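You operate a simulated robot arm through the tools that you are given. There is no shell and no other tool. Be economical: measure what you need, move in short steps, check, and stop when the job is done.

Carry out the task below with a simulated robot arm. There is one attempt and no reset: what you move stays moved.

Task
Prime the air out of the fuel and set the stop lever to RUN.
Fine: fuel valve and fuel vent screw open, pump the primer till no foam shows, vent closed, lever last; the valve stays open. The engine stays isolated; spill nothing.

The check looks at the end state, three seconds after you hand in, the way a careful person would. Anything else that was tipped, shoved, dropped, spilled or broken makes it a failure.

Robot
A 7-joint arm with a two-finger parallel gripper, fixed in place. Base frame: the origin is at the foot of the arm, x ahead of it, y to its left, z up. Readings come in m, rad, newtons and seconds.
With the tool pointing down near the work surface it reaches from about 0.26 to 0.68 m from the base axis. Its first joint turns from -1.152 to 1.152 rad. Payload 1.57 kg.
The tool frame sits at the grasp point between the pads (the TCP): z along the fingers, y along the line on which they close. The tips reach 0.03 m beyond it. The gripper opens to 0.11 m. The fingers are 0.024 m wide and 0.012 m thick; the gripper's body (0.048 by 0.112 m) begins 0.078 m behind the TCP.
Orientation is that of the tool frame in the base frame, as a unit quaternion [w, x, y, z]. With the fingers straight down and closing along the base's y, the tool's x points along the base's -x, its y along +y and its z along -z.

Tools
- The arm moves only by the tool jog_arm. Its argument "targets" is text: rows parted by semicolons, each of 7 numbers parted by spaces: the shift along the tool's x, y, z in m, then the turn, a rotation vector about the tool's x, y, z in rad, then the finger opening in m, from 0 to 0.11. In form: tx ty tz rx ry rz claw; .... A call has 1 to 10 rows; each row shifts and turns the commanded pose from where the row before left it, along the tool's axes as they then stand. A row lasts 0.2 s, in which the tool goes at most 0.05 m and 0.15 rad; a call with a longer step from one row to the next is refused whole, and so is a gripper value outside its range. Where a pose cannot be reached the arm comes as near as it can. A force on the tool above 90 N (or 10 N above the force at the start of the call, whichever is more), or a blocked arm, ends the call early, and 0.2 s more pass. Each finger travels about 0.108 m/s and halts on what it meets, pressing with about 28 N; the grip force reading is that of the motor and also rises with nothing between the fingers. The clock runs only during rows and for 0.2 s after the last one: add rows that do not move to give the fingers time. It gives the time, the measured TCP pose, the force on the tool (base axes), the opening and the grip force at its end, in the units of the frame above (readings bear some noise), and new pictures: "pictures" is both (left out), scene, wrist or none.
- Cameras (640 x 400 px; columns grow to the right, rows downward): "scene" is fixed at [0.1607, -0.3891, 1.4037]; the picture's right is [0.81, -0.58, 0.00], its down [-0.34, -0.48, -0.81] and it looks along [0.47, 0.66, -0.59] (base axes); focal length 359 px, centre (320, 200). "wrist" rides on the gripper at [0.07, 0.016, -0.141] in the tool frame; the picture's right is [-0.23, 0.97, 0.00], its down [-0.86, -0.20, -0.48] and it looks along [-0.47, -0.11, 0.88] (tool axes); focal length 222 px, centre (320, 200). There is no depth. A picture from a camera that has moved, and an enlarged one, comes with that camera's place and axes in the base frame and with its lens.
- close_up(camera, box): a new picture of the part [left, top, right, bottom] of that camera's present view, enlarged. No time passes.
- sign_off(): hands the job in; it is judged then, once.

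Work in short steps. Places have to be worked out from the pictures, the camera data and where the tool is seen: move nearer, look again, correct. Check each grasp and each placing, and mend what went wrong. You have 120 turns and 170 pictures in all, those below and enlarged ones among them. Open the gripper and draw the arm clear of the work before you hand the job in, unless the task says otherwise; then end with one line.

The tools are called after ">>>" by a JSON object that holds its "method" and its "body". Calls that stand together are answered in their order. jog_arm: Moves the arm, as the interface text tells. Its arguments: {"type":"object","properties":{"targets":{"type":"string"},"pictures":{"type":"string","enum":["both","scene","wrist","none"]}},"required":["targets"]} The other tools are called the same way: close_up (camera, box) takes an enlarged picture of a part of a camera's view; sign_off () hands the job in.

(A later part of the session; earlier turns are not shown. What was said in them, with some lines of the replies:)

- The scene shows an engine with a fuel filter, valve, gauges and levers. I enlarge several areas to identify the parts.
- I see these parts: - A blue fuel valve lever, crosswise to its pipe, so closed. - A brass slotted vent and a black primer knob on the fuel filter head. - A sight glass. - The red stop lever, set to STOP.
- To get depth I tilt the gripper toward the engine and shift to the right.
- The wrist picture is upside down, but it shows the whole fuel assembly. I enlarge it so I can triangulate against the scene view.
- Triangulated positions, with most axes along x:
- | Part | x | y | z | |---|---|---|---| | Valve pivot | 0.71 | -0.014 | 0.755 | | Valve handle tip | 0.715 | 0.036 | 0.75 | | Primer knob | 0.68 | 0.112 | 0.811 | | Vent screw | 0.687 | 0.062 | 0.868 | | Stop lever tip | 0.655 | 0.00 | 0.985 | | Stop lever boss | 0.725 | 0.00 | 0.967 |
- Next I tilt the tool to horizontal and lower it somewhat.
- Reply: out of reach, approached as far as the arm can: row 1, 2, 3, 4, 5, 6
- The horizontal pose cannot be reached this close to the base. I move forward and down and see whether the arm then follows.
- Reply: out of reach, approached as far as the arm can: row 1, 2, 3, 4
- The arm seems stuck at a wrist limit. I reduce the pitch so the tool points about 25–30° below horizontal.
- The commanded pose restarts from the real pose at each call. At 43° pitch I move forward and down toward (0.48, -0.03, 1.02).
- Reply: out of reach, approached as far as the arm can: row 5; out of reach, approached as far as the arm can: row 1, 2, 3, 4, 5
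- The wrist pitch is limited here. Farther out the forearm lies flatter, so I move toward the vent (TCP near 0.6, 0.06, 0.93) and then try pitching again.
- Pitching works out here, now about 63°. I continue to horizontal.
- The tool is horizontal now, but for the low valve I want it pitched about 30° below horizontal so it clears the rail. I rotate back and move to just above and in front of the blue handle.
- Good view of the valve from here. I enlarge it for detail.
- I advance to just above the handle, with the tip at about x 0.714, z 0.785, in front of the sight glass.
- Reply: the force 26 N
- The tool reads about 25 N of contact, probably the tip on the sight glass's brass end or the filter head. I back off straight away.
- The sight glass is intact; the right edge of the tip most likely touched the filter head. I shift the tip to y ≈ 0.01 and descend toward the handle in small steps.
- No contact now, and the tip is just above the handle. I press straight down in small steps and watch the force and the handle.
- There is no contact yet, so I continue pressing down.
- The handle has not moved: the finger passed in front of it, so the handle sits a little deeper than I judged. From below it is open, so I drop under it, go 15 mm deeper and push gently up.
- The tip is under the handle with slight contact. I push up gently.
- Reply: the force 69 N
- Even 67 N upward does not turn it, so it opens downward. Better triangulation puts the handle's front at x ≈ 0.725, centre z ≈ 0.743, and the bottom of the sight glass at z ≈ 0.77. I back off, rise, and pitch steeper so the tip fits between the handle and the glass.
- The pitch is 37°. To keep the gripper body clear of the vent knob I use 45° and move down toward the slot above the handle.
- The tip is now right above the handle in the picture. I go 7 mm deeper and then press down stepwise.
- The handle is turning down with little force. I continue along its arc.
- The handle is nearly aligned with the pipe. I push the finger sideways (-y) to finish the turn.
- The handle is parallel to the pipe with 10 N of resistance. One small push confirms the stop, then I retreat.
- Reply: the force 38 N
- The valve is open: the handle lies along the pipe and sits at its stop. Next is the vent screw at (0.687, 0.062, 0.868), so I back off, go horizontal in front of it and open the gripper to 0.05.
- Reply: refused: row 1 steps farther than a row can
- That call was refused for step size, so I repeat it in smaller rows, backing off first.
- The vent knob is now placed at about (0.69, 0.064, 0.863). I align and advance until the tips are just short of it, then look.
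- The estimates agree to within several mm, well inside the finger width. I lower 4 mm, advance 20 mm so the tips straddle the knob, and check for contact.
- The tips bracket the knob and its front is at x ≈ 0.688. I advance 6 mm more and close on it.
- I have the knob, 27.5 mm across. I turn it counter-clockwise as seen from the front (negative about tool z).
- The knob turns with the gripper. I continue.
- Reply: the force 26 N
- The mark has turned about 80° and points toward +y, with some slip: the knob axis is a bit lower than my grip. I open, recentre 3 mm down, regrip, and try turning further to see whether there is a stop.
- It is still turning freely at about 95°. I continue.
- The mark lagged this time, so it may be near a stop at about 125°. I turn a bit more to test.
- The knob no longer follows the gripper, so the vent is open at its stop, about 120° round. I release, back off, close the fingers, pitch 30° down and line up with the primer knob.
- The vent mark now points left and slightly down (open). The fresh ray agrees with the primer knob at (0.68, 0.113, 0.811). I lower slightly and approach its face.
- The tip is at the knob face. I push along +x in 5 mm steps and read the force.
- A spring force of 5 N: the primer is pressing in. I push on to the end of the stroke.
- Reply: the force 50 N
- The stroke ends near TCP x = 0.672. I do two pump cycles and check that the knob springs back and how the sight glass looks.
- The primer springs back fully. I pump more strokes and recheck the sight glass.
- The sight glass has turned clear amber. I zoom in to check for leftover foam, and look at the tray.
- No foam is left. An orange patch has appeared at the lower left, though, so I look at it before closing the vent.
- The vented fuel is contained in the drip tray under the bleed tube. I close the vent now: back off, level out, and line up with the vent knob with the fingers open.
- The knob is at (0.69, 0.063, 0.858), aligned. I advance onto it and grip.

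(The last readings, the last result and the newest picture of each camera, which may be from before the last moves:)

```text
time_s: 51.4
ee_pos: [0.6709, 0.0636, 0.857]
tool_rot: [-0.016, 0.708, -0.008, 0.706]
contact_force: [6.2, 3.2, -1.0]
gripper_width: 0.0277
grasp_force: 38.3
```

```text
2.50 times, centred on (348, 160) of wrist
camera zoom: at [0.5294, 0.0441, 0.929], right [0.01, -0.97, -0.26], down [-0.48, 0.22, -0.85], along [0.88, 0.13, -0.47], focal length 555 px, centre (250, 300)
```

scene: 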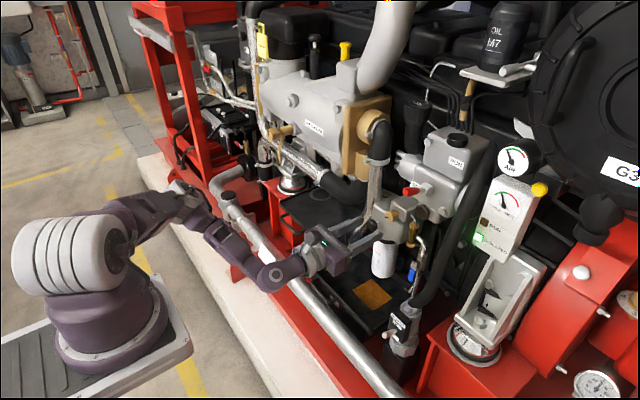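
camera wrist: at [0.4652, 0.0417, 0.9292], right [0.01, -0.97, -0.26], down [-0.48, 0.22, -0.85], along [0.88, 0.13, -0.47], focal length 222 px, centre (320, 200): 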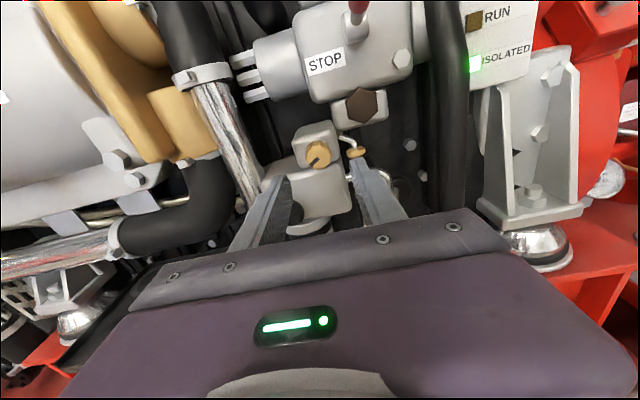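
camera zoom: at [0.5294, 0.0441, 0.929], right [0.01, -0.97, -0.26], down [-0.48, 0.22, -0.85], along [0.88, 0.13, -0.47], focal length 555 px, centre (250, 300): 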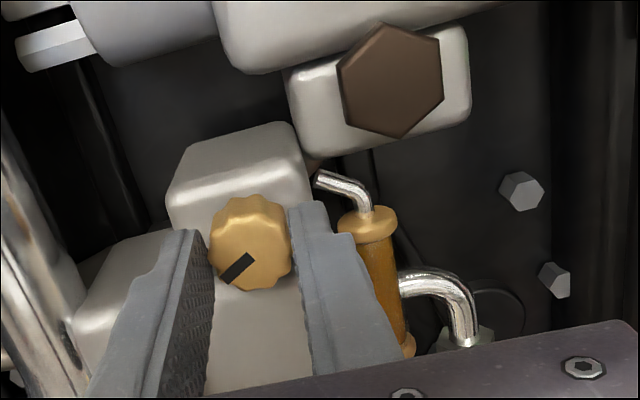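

Gripped. I turn clockwise (positive about tool z) in two batches.

>>> {"method": "jog_arm", "body": {"targets": "0 0 0 0 0 0.13 0.01; 0 0 0 0 0 0.13 0.01; 0 0 0 0 0 0.13 0.01; 0 0 0 0 0 0.13 0.01; 0 0 0 0 0 0.13 0.01; 0 0 0 0 0 0.13 0.01; 0 0 0 0 0 0.13 0.01; 0 0 0 0 0 0.13 0.01; 0 0 0 0 0 0 0.01", "pictures": "none"}}

>>> {"method": "close_up", "body": {"camera": "wrist", "box": [220, 80, 476, 240]}}

>>> {"method": "jog_arm", "body": {"targets": "0 0 0 0 0 0.13 0.01; 0 0 0 0 0 0.13 0.01; 0 0 0 0 0 0.13 0.01; 0 0 0 0 0 0.13 0.01; 0 0 0 0 0 0.13 0.01; 0 0 0 0 0 0.13 0.01; 0 0 0 0 0 0.13 0.01; 0 0 0 0 0 0 0.01", "pictures": "none"}}

>>> {"method": "close_up", "body": {"camera": "wrist", "box": [220, 80, 476, 240]}}

```text
time_s: 53.4
ee_pos: [0.6706, 0.062, 0.8563]
tool_rot: [-0.363, 0.61, -0.362, 0.604]
contact_force: [15.5, -18.2, -5.1]
gripper_width: 0.0276
grasp_force: 37.6
```

```text
2.50 times, centred on (348, 160) of wrist
camera zoom: at [0.5285, -0.0065, 0.8782], right [0.0, -0.26, -0.96], down [-0.48, 0.84, -0.23], along [0.88, 0.47, -0.13], focal length 555 px, centre (250, 300)
```

zoom: 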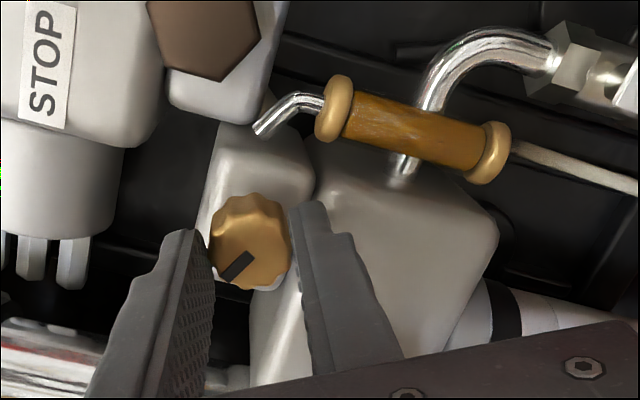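

```text
time_s: 55.2
ee_pos: [0.6702, 0.0659, 0.8562]
tool_rot: [0.593, -0.39, 0.592, -0.382]
contact_force: [-8.8, -1.1, -8.7]
gripper_width: 0.0268
grasp_force: 37.9
```

```text
2.50 times, centred on (348, 160) of wrist
camera zoom: at [0.5282, 0.0071, 0.8164], right [-0.01, 0.6, -0.8], down [-0.48, 0.7, 0.53], along [0.88, 0.39, 0.28], focal length 555 px, centre (250, 300)
```

zoom: 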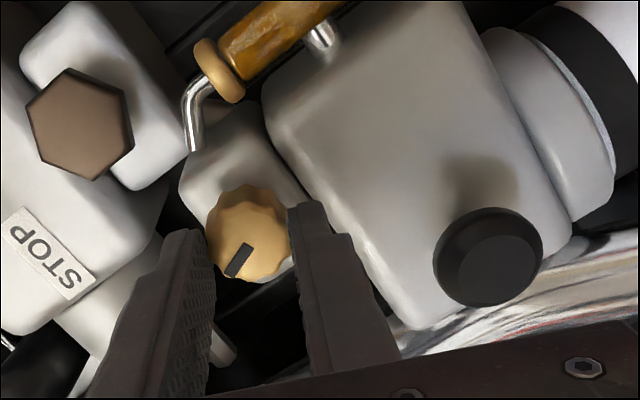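

The knob follows, with the mark about 25° short of upright. I continue to the stop and then check the glass.

>>> {"method": "jog_arm", "body": {"targets": "0 0 0 0 0 0.13 0.01; 0 0 0 0 0 0.13 0.01; 0 0 0 0 0 0.13 0.01; 0 0 0 0 0 0.13 0.01; 0 0 0 0 0 0.13 0.01; 0 0 0 0 0 0 0.01", "pictures": "none"}}

>>> {"method": "close_up", "body": {"camera": "wrist", "box": [220, 80, 476, 240]}}

>>> {"method": "close_up", "body": {"camera": "scene", "box": [380, 200, 460, 280]}}

```text
time_s: 56.6
ee_pos: [0.6702, 0.0649, 0.857]
tool_rot: [0.684, -0.18, 0.685, -0.173]
contact_force: [3.9, 6.0, -5.2]
gripper_width: 0.0278
grasp_force: 37.8
```

```text
2.50 times, centred on (348, 160) of wrist
camera zoom: at [0.528, 0.0441, 0.791], right [-0.01, 0.96, -0.27], down [-0.48, 0.24, 0.85], along [0.88, 0.14, 0.46], focal length 555 px, centre (250, 300)
```

zoom: 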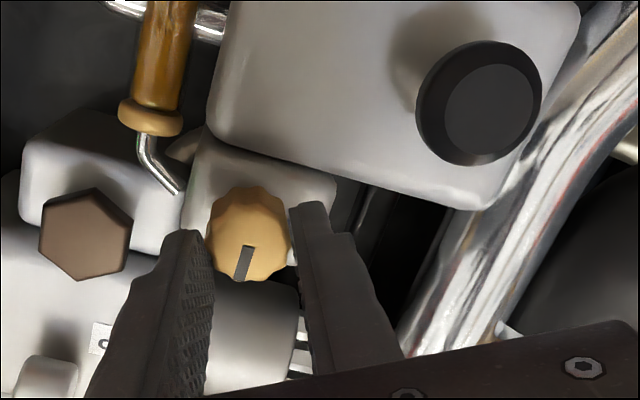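

```text
5.00 times, centred on (420, 240) of scene
camera zoom: at [0.1609, -0.3889, 1.4038], right [0.81, -0.58, 0.0], down [-0.34, -0.48, -0.81], along [0.47, 0.66, -0.59], focal length 1794 px, centre (-180, 0)
```

zoom: 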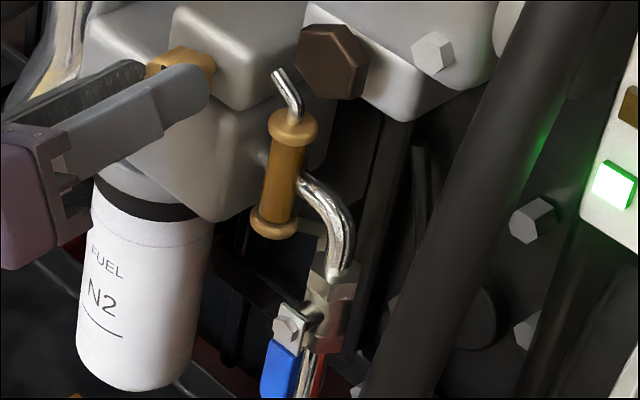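

The mark is upright again. I give a bit more torque to confirm it is seated, then release.

>>> {"method": "jog_arm", "body": {"targets": "0 0 0 0 0 0.13 0.01; 0 0 0 0 0 0.13 0.01; 0 0 0 0 0 0.1 0.01; 0 0 0 0 0 0 0.01", "pictures": "none"}}

>>> {"method": "close_up", "body": {"camera": "wrist", "box": [220, 80, 476, 240]}}

```text
time_s: 57.6
ee_pos: [0.6701, 0.0658, 0.8585]
tool_rot: [0.704, -0.055, 0.706, -0.049]
contact_force: [-1.0, 0.6, 0.3]
gripper_width: 0.0274
grasp_force: 37.7
```

```text
2.50 times, centred on (348, 160) of wrist
camera zoom: at [0.5275, 0.0693, 0.7885], right [-0.01, 1.0, 0.08], down [-0.48, -0.08, 0.88], along [0.88, -0.03, 0.47], focal length 555 px, centre (250, 300)
```

zoom: 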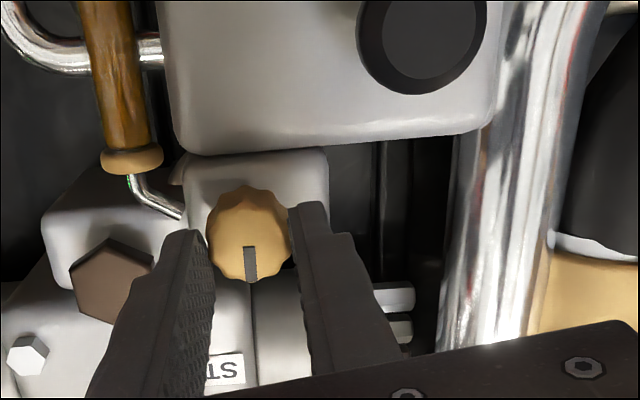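

It is now essentially at its original closed mark and lagging the gripper. One last short twist makes sure, then I release.

>>> {"method": "jog_arm", "body": {"targets": "0 0 0 0 0 0.13 0.01; 0 0 0 0 0 0.13 0.01; 0 0 0 0 0 0 0.01; 0 0 0 0 0 0 0.05; 0 0 0 0 0 0 0.05; 0 0 -0.03 0 0 0 0.05; 0 0 -0.03 0 0 0 0.05; 0 0 0 0 0 0 0.05"}}

>>> {"method": "close_up", "body": {"camera": "scene", "box": [360, 160, 456, 220]}}

>>> {"method": "close_up", "body": {"camera": "wrist", "box": [220, 60, 476, 220]}}

```text
time_s: 59.4
ee_pos: [0.6094, 0.0635, 0.8575]
tool_rot: [0.704, 0.036, 0.708, 0.044]
contact_force: [0.2, -0.1, 0.2]
gripper_width: 0.0502
grasp_force: 0.0
camera wrist: at [0.4671, 0.0866, 0.7922], right [-0.01, 0.94, 0.34], down [-0.47, -0.3, 0.83], along [0.88, -0.15, 0.45], focal length 222 px, centre (320, 200)
```

scene: 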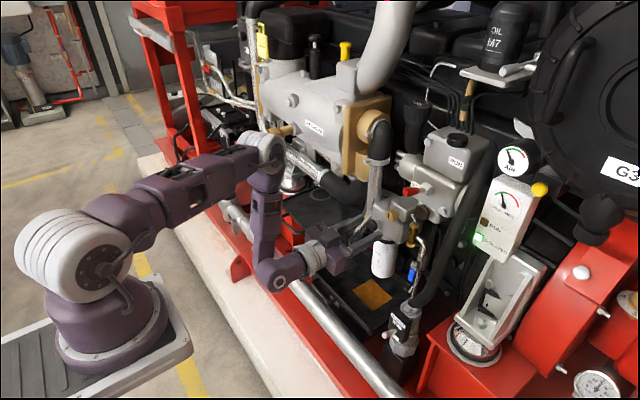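
wrist: 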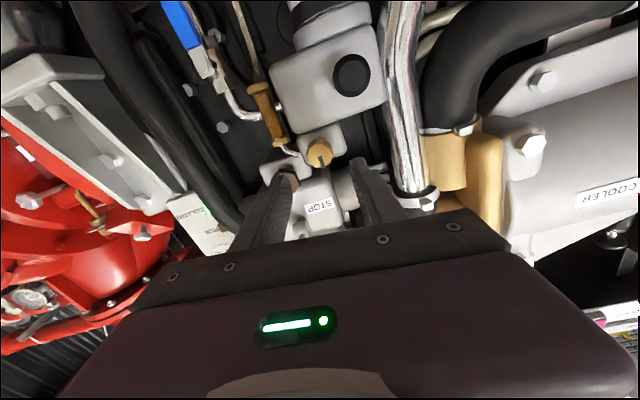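

```text
6.67 times, centred on (408, 190) of scene
camera zoom: at [0.1607, -0.3891, 1.4037], right [0.81, -0.58, 0.0], down [-0.34, -0.48, -0.81], along [0.47, 0.66, -0.59], focal length 2392 px, centre (-267, 267)
```

zoom: 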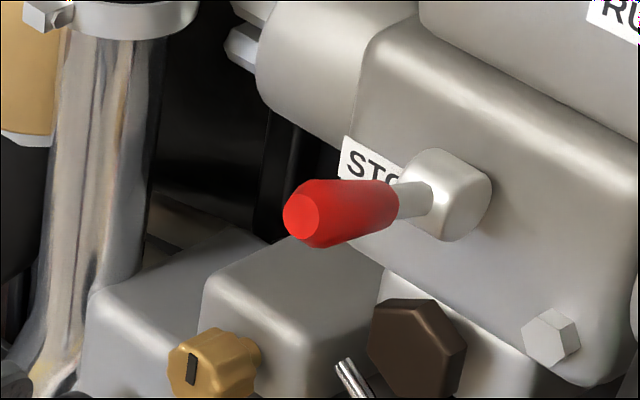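

```text
2.50 times, centred on (348, 140) of wrist
camera zoom: at [0.4671, 0.0866, 0.7922], right [-0.01, 0.94, 0.34], down [-0.47, -0.3, 0.83], along [0.88, -0.15, 0.45], focal length 555 px, centre (250, 350)
```

zoom: 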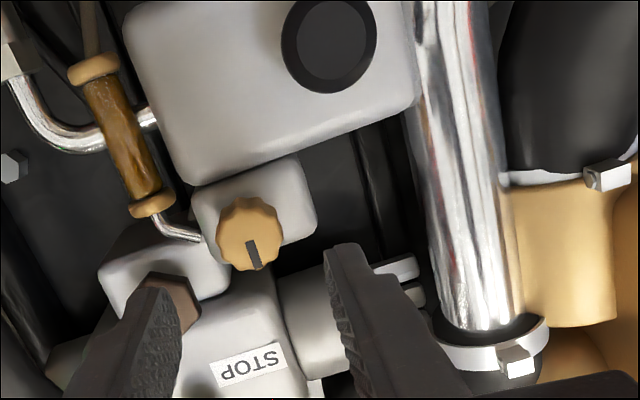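

The vent is closed at its original mark. I look closely at the sight glass before moving the lever.

>>> {"method": "close_up", "body": {"camera": "wrist", "box": [245, 75, 293, 150]}}

>>> {"method": "close_up", "body": {"camera": "scene", "box": [400, 215, 440, 255]}}

```text
5.33 times, centred on (269, 112) of wrist
camera zoom: at [0.4671, 0.0866, 0.7922], right [-0.01, 0.94, 0.34], down [-0.47, -0.3, 0.83], along [0.88, -0.15, 0.45], focal length 1185 px, centre (592, 667)
```

zoom: 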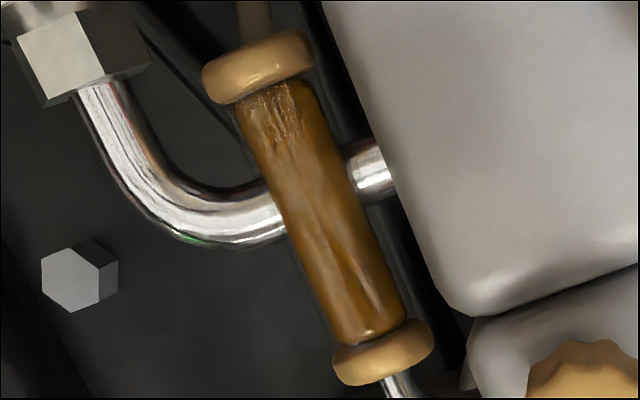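

```text
10.00 times, centred on (420, 235) of scene
camera zoom: at [0.1607, -0.3891, 1.4037], right [0.81, -0.58, 0.0], down [-0.34, -0.48, -0.81], along [0.47, 0.66, -0.59], focal length 3588 px, centre (-680, -150)
```

zoom: 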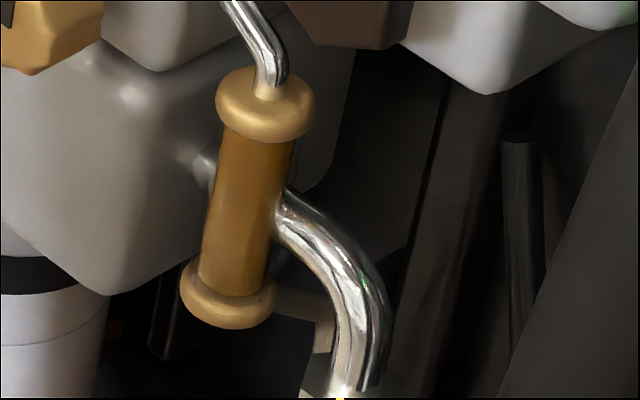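

The glass shows clear fuel. Now the lever: the boss is at (0.725, 0, 0.967), the tip at (0.655, 0.002, 0.985), and the RUN label is above it. I close the fingers and place them low in front of the lever, to lift it from below.

>>> {"method": "jog_arm", "body": {"targets": "0 0 -0.014 0 0 -0.11 0.02; -0.029 -0.0205 0 0 0 0 0; -0.029 -0.0205 0 0 0 0 0; -0.028 -0.0205 0 0 0 0 0; 0 0 0 0 0 0 0"}}

>>> {"method": "close_up", "body": {"camera": "wrist", "box": [220, 80, 476, 240]}}

>>> {"method": "close_up", "body": {"camera": "scene", "box": [360, 140, 488, 220]}}

```text
time_s: 60.6
ee_pos: [0.5957, 0.0012, 0.9431]
tool_rot: [0.706, -0.001, 0.709, 0.004]
contact_force: [0.0, 0.6, 0.6]
gripper_width: 0.0001
grasp_force: 21.2
camera wrist: at [0.4545, 0.0176, 0.8756], right [-0.01, 0.97, 0.23], down [-0.47, -0.21, 0.86], along [0.88, -0.1, 0.46], focal length 222 px, centre (320, 200)
```

scene: 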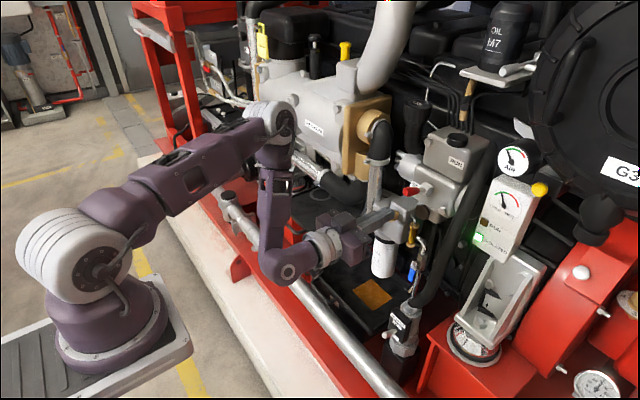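
wrist: 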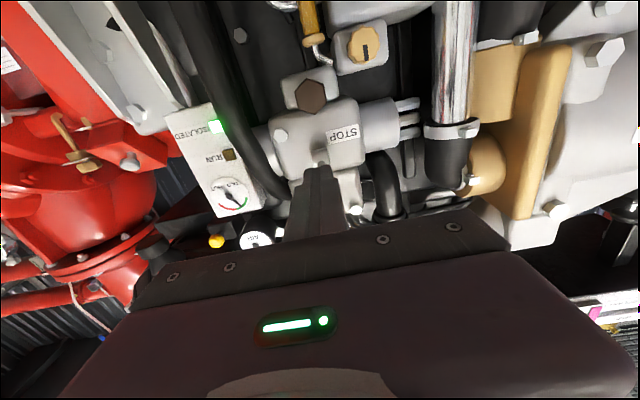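

```text
2.50 times, centred on (348, 160) of wrist
camera zoom: at [0.4545, 0.0176, 0.8756], right [-0.01, 0.97, 0.23], down [-0.47, -0.21, 0.86], along [0.88, -0.1, 0.46], focal length 555 px, centre (250, 300)
```

zoom: 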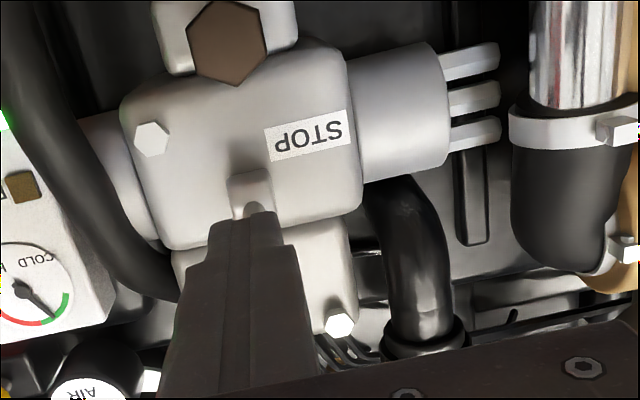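

```text
5.00 times, centred on (424, 180) of scene
camera zoom: at [0.1607, -0.3891, 1.4037], right [0.81, -0.58, 0.0], down [-0.34, -0.48, -0.81], along [0.47, 0.66, -0.59], focal length 1794 px, centre (-200, 300)
```

zoom: 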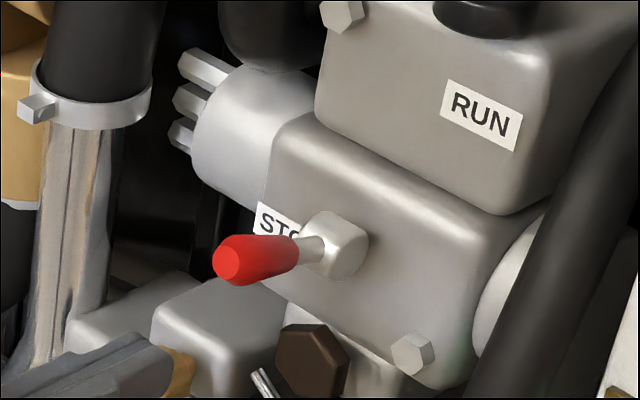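

Aligned under the lever. I advance beneath it, then lift in small steps watching the force.

>>> {"method": "jog_arm", "body": {"targets": "0 0 0.03 0 0 0 0; 0 0 0.03 0 0 0 0; -0.008 0 0 0 0 0 0; -0.008 0 0 0 0 0 0; 0 0 0 0 0 0 0", "pictures": "none"}}

>>> {"method": "close_up", "body": {"camera": "scene", "box": [360, 140, 488, 220]}}

```text
time_s: 61.8
ee_pos: [0.6566, 0.0021, 0.959]
tool_rot: [0.705, -0.001, 0.709, 0.004]
contact_force: [-0.2, 0.4, -0.1]
gripper_width: 0.0
grasp_force: 21.7
```

```text
5.00 times, centred on (424, 180) of scene
camera zoom: at [0.1607, -0.3891, 1.4037], right [0.81, -0.58, 0.0], down [-0.34, -0.48, -0.81], along [0.47, 0.66, -0.59], focal length 1794 px, centre (-200, 300)
```

zoom: 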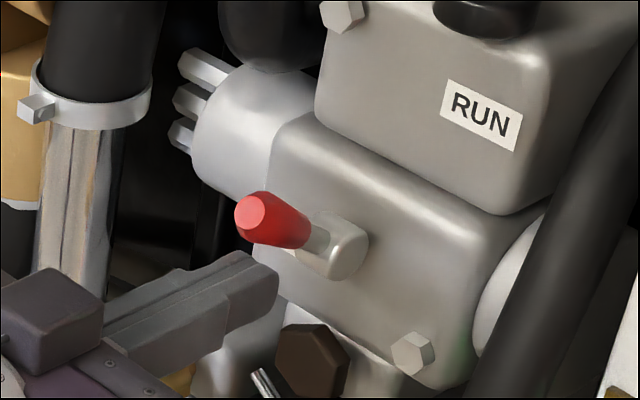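

The lever rises easily. I keep lifting, moving up and then forward.

>>> {"method": "jog_arm", "body": {"targets": "-0.01 0 0 0 0 0 0; -0.01 0 0 0 0 0 0; -0.01 0 0.005 0 0 0 0; 0 0 0 0 0 0 0", "pictures": "none"}}

>>> {"method": "close_up", "body": {"camera": "scene", "box": [360, 140, 488, 220]}}

```text
time_s: 62.8
ee_pos: [0.6628, 0.0014, 0.9899]
tool_rot: [0.706, -0.002, 0.709, 0.004]
contact_force: [-0.9, 0.0, -0.7]
gripper_width: 0.0001
grasp_force: 20.6
```

```text
5.00 times, centred on (424, 180) of scene
camera zoom: at [0.1607, -0.3891, 1.4037], right [0.81, -0.58, 0.0], down [-0.34, -0.48, -0.81], along [0.47, 0.66, -0.59], focal length 1794 px, centre (-200, 300)
```

zoom: 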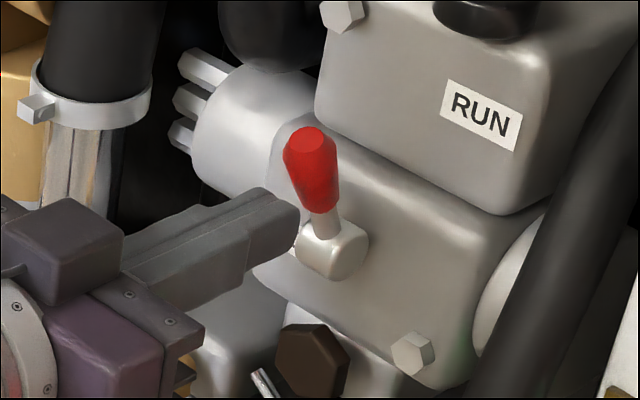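

The lever is nearly upright. I raise slightly and push forward (+x) to its stop.

>>> {"method": "jog_arm", "body": {"targets": "-0.014 0 0 0 0 0 0; 0 0 0.01 0 0 0 0; 0 0 0.01 0 0 0 0; 0 0 0 0 0 0 0", "pictures": "none"}}

>>> {"method": "close_up", "body": {"camera": "scene", "box": [360, 140, 488, 220]}}

```text
time_s: 63.5
ee_pos: [0.6708, 0.0014, 1.0006]
tool_rot: [0.703, 0.0, 0.712, 0.002]
contact_force: [-53.2, 3.4, 3.4]
gripper_width: 0.0
grasp_force: 21.3
stopped in row 3: the force on the tool passed its limit (the readings are from after the stop); the commanded pose is now the measured one
```

```text
5.00 times, centred on (424, 180) of scene
camera zoom: at [0.159, -0.389, 1.404], right [0.81, -0.58, 0.0], down [-0.34, -0.48, -0.81], along [0.47, 0.66, -0.59], focal length 1794 px, centre (-200, 300)
```

zoom: 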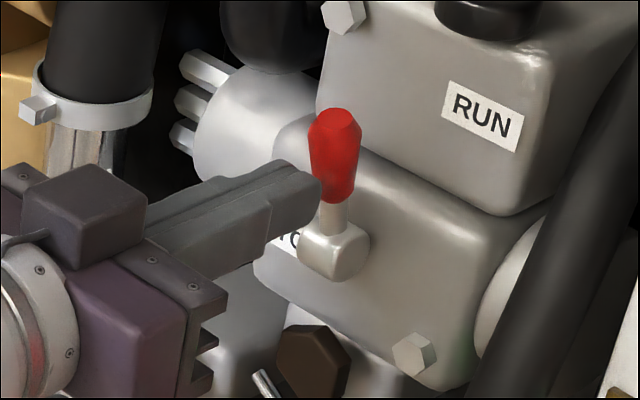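

The lever has reached its upper stop. I back away straight and check that it stays there.

>>> {"method": "jog_arm", "body": {"targets": "0 0 -0.03 0 0 0 0; 0 0 -0.03 0 0 0 0; 0 0 -0.03 0 0 0 0.03; 0 0 -0.01 0 0.13 0 0.06; 0 0 -0.01 0 0.13 0 0.08; 0 0 0 0 0.13 0 0.08; 0 0 0 0 0 0 0.08"}}

>>> {"method": "close_up", "body": {"camera": "scene", "box": [360, 130, 520, 250]}}

>>> {"method": "close_up", "body": {"camera": "scene", "box": [300, 190, 460, 310]}}

```text
time_s: 65.2
ee_pos: [0.5637, 0.0021, 1.0041]
tool_rot: [0.552, -0.001, 0.834, 0.002]
contact_force: [0.2, 1.0, -1.1]
gripper_width: 0.0796
grasp_force: 0.1
camera wrist: at [0.4057, 0.0171, 0.9963], right [0.08, 0.97, 0.21], down [-0.11, -0.2, 0.97], along [0.99, -0.1, 0.09], focal length 222 px, centre (320, 200)
```

scene: 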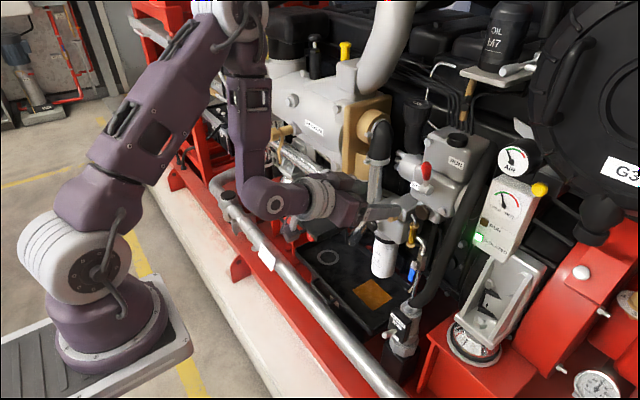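
wrist: 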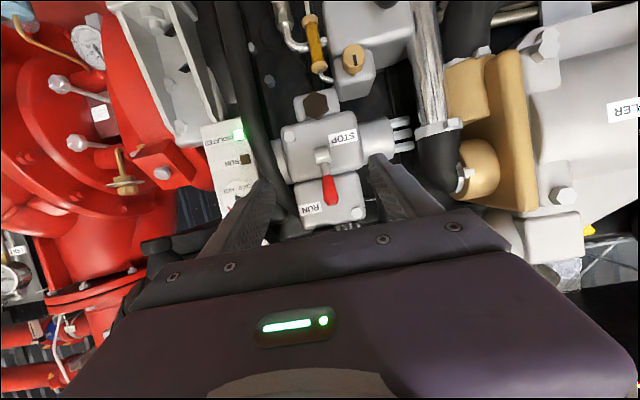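

```text
3.33 times, centred on (440, 190) of scene
camera zoom: at [0.1607, -0.3891, 1.4037], right [0.81, -0.58, 0.0], down [-0.34, -0.48, -0.81], along [0.47, 0.66, -0.59], focal length 1196 px, centre (-80, 233)
```

zoom: 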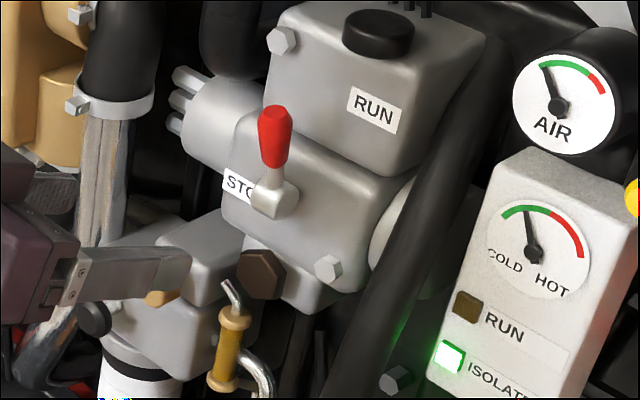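

```text
3.33 times, centred on (380, 250) of scene
camera zoom: at [0.1607, -0.3891, 1.4037], right [0.81, -0.58, 0.0], down [-0.34, -0.48, -0.81], along [0.47, 0.66, -0.59], focal length 1196 px, centre (120, 33)
```

zoom: 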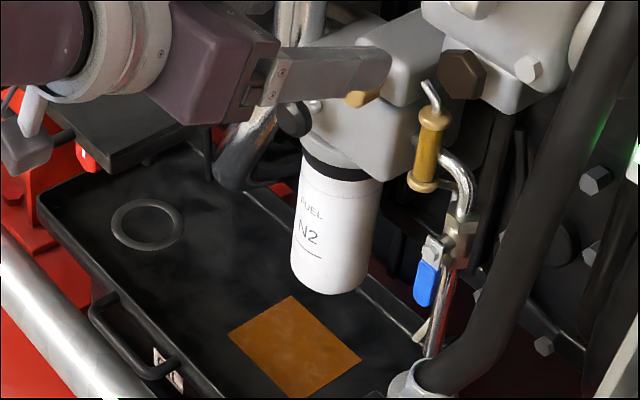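

The lever holds at RUN and the engine is still isolated. The sight glass looks slightly lighter, so I check it closely.

>>> {"method": "close_up", "body": {"camera": "scene", "box": [400, 215, 440, 255]}}

>>> {"method": "close_up", "body": {"camera": "wrist", "box": [280, 0, 376, 80]}}

>>> {"method": "close_up", "body": {"camera": "wrist", "box": [270, 120, 398, 220]}}

```text
10.00 times, centred on (420, 235) of scene
camera zoom: at [0.1607, -0.3891, 1.4037], right [0.81, -0.58, 0.0], down [-0.34, -0.48, -0.81], along [0.47, 0.66, -0.59], focal length 3588 px, centre (-680, -150)
```

zoom: 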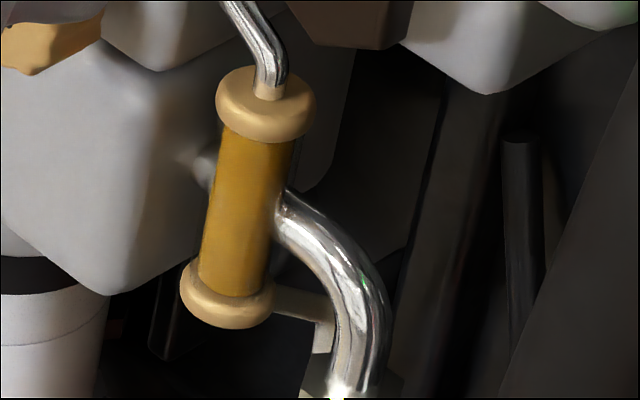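

```text
5.00 times, centred on (328, 40) of wrist
camera zoom: at [0.4057, 0.0171, 0.9963], right [0.08, 0.97, 0.21], down [-0.11, -0.2, 0.97], along [0.99, -0.1, 0.09], focal length 1111 px, centre (280, 1000)
```

zoom: 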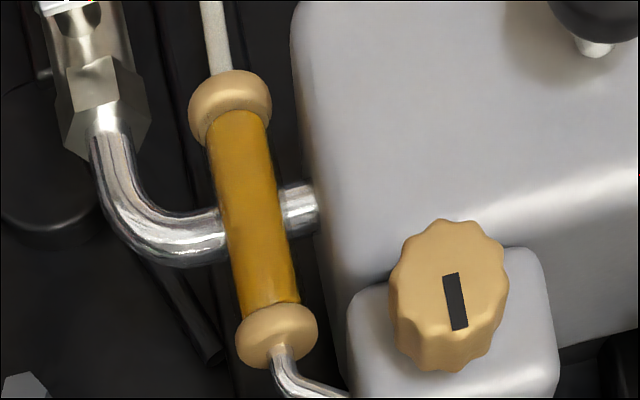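

```text
4.00 times, centred on (334, 170) of wrist
camera zoom: at [0.4057, 0.0171, 0.9963], right [0.08, 0.97, 0.21], down [-0.11, -0.2, 0.97], along [0.99, -0.1, 0.09], focal length 888 px, centre (264, 320)
```

zoom: 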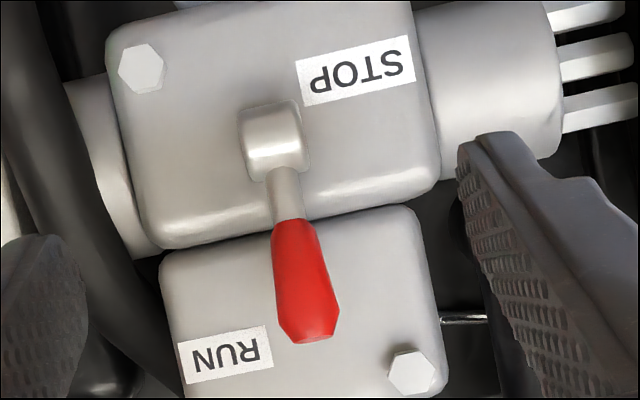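

The fuel is clear, the vent is closed, the valve is open, and the lever sits at its RUN stop. I draw the arm well clear.

>>> {"method": "jog_arm", "body": {"targets": "-0.01 0 -0.035 0 0.12 0 0.08; -0.01 0 -0.035 0 0.12 0 0.08; -0.01 0 -0.035 0 0.12 0 0.08; 0 0 -0.035 0 0.12 0 0.08; 0 0 0 0 0 0 0.08", "pictures": "scene"}}

```text
time_s: 66.3
ee_pos: [0.4688, -0.0008, 1.0882]
tool_rot: [0.369, -0.003, 0.93, -0.011]
contact_force: [-0.6, -0.5, -0.5]
gripper_width: 0.0801
grasp_force: 0.0
out of reach, approached as far as the arm can: row 4
```

scene: 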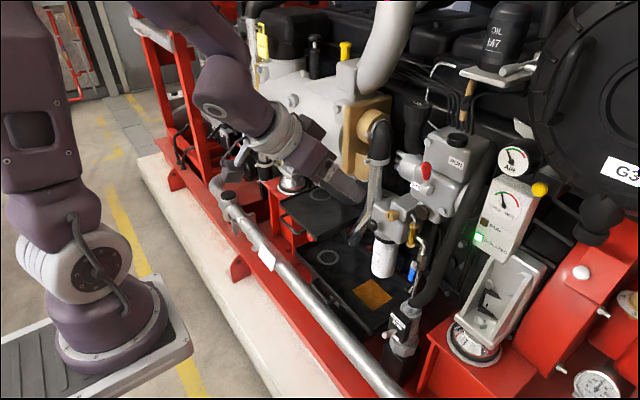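

The arm is clear, the gripper is open, and everything is in its final state, so I hand the job in.

>>> {"method": "sign_off", "body": {}}

```text
The job is handed in.
```

The fuel is primed with no foam showing in the sight glass, the fuel valve is open, the vent is closed and the stop lever is at RUN; the engine is still isolated, and the fuel that came out while venting stayed in the drip tray under the filter.
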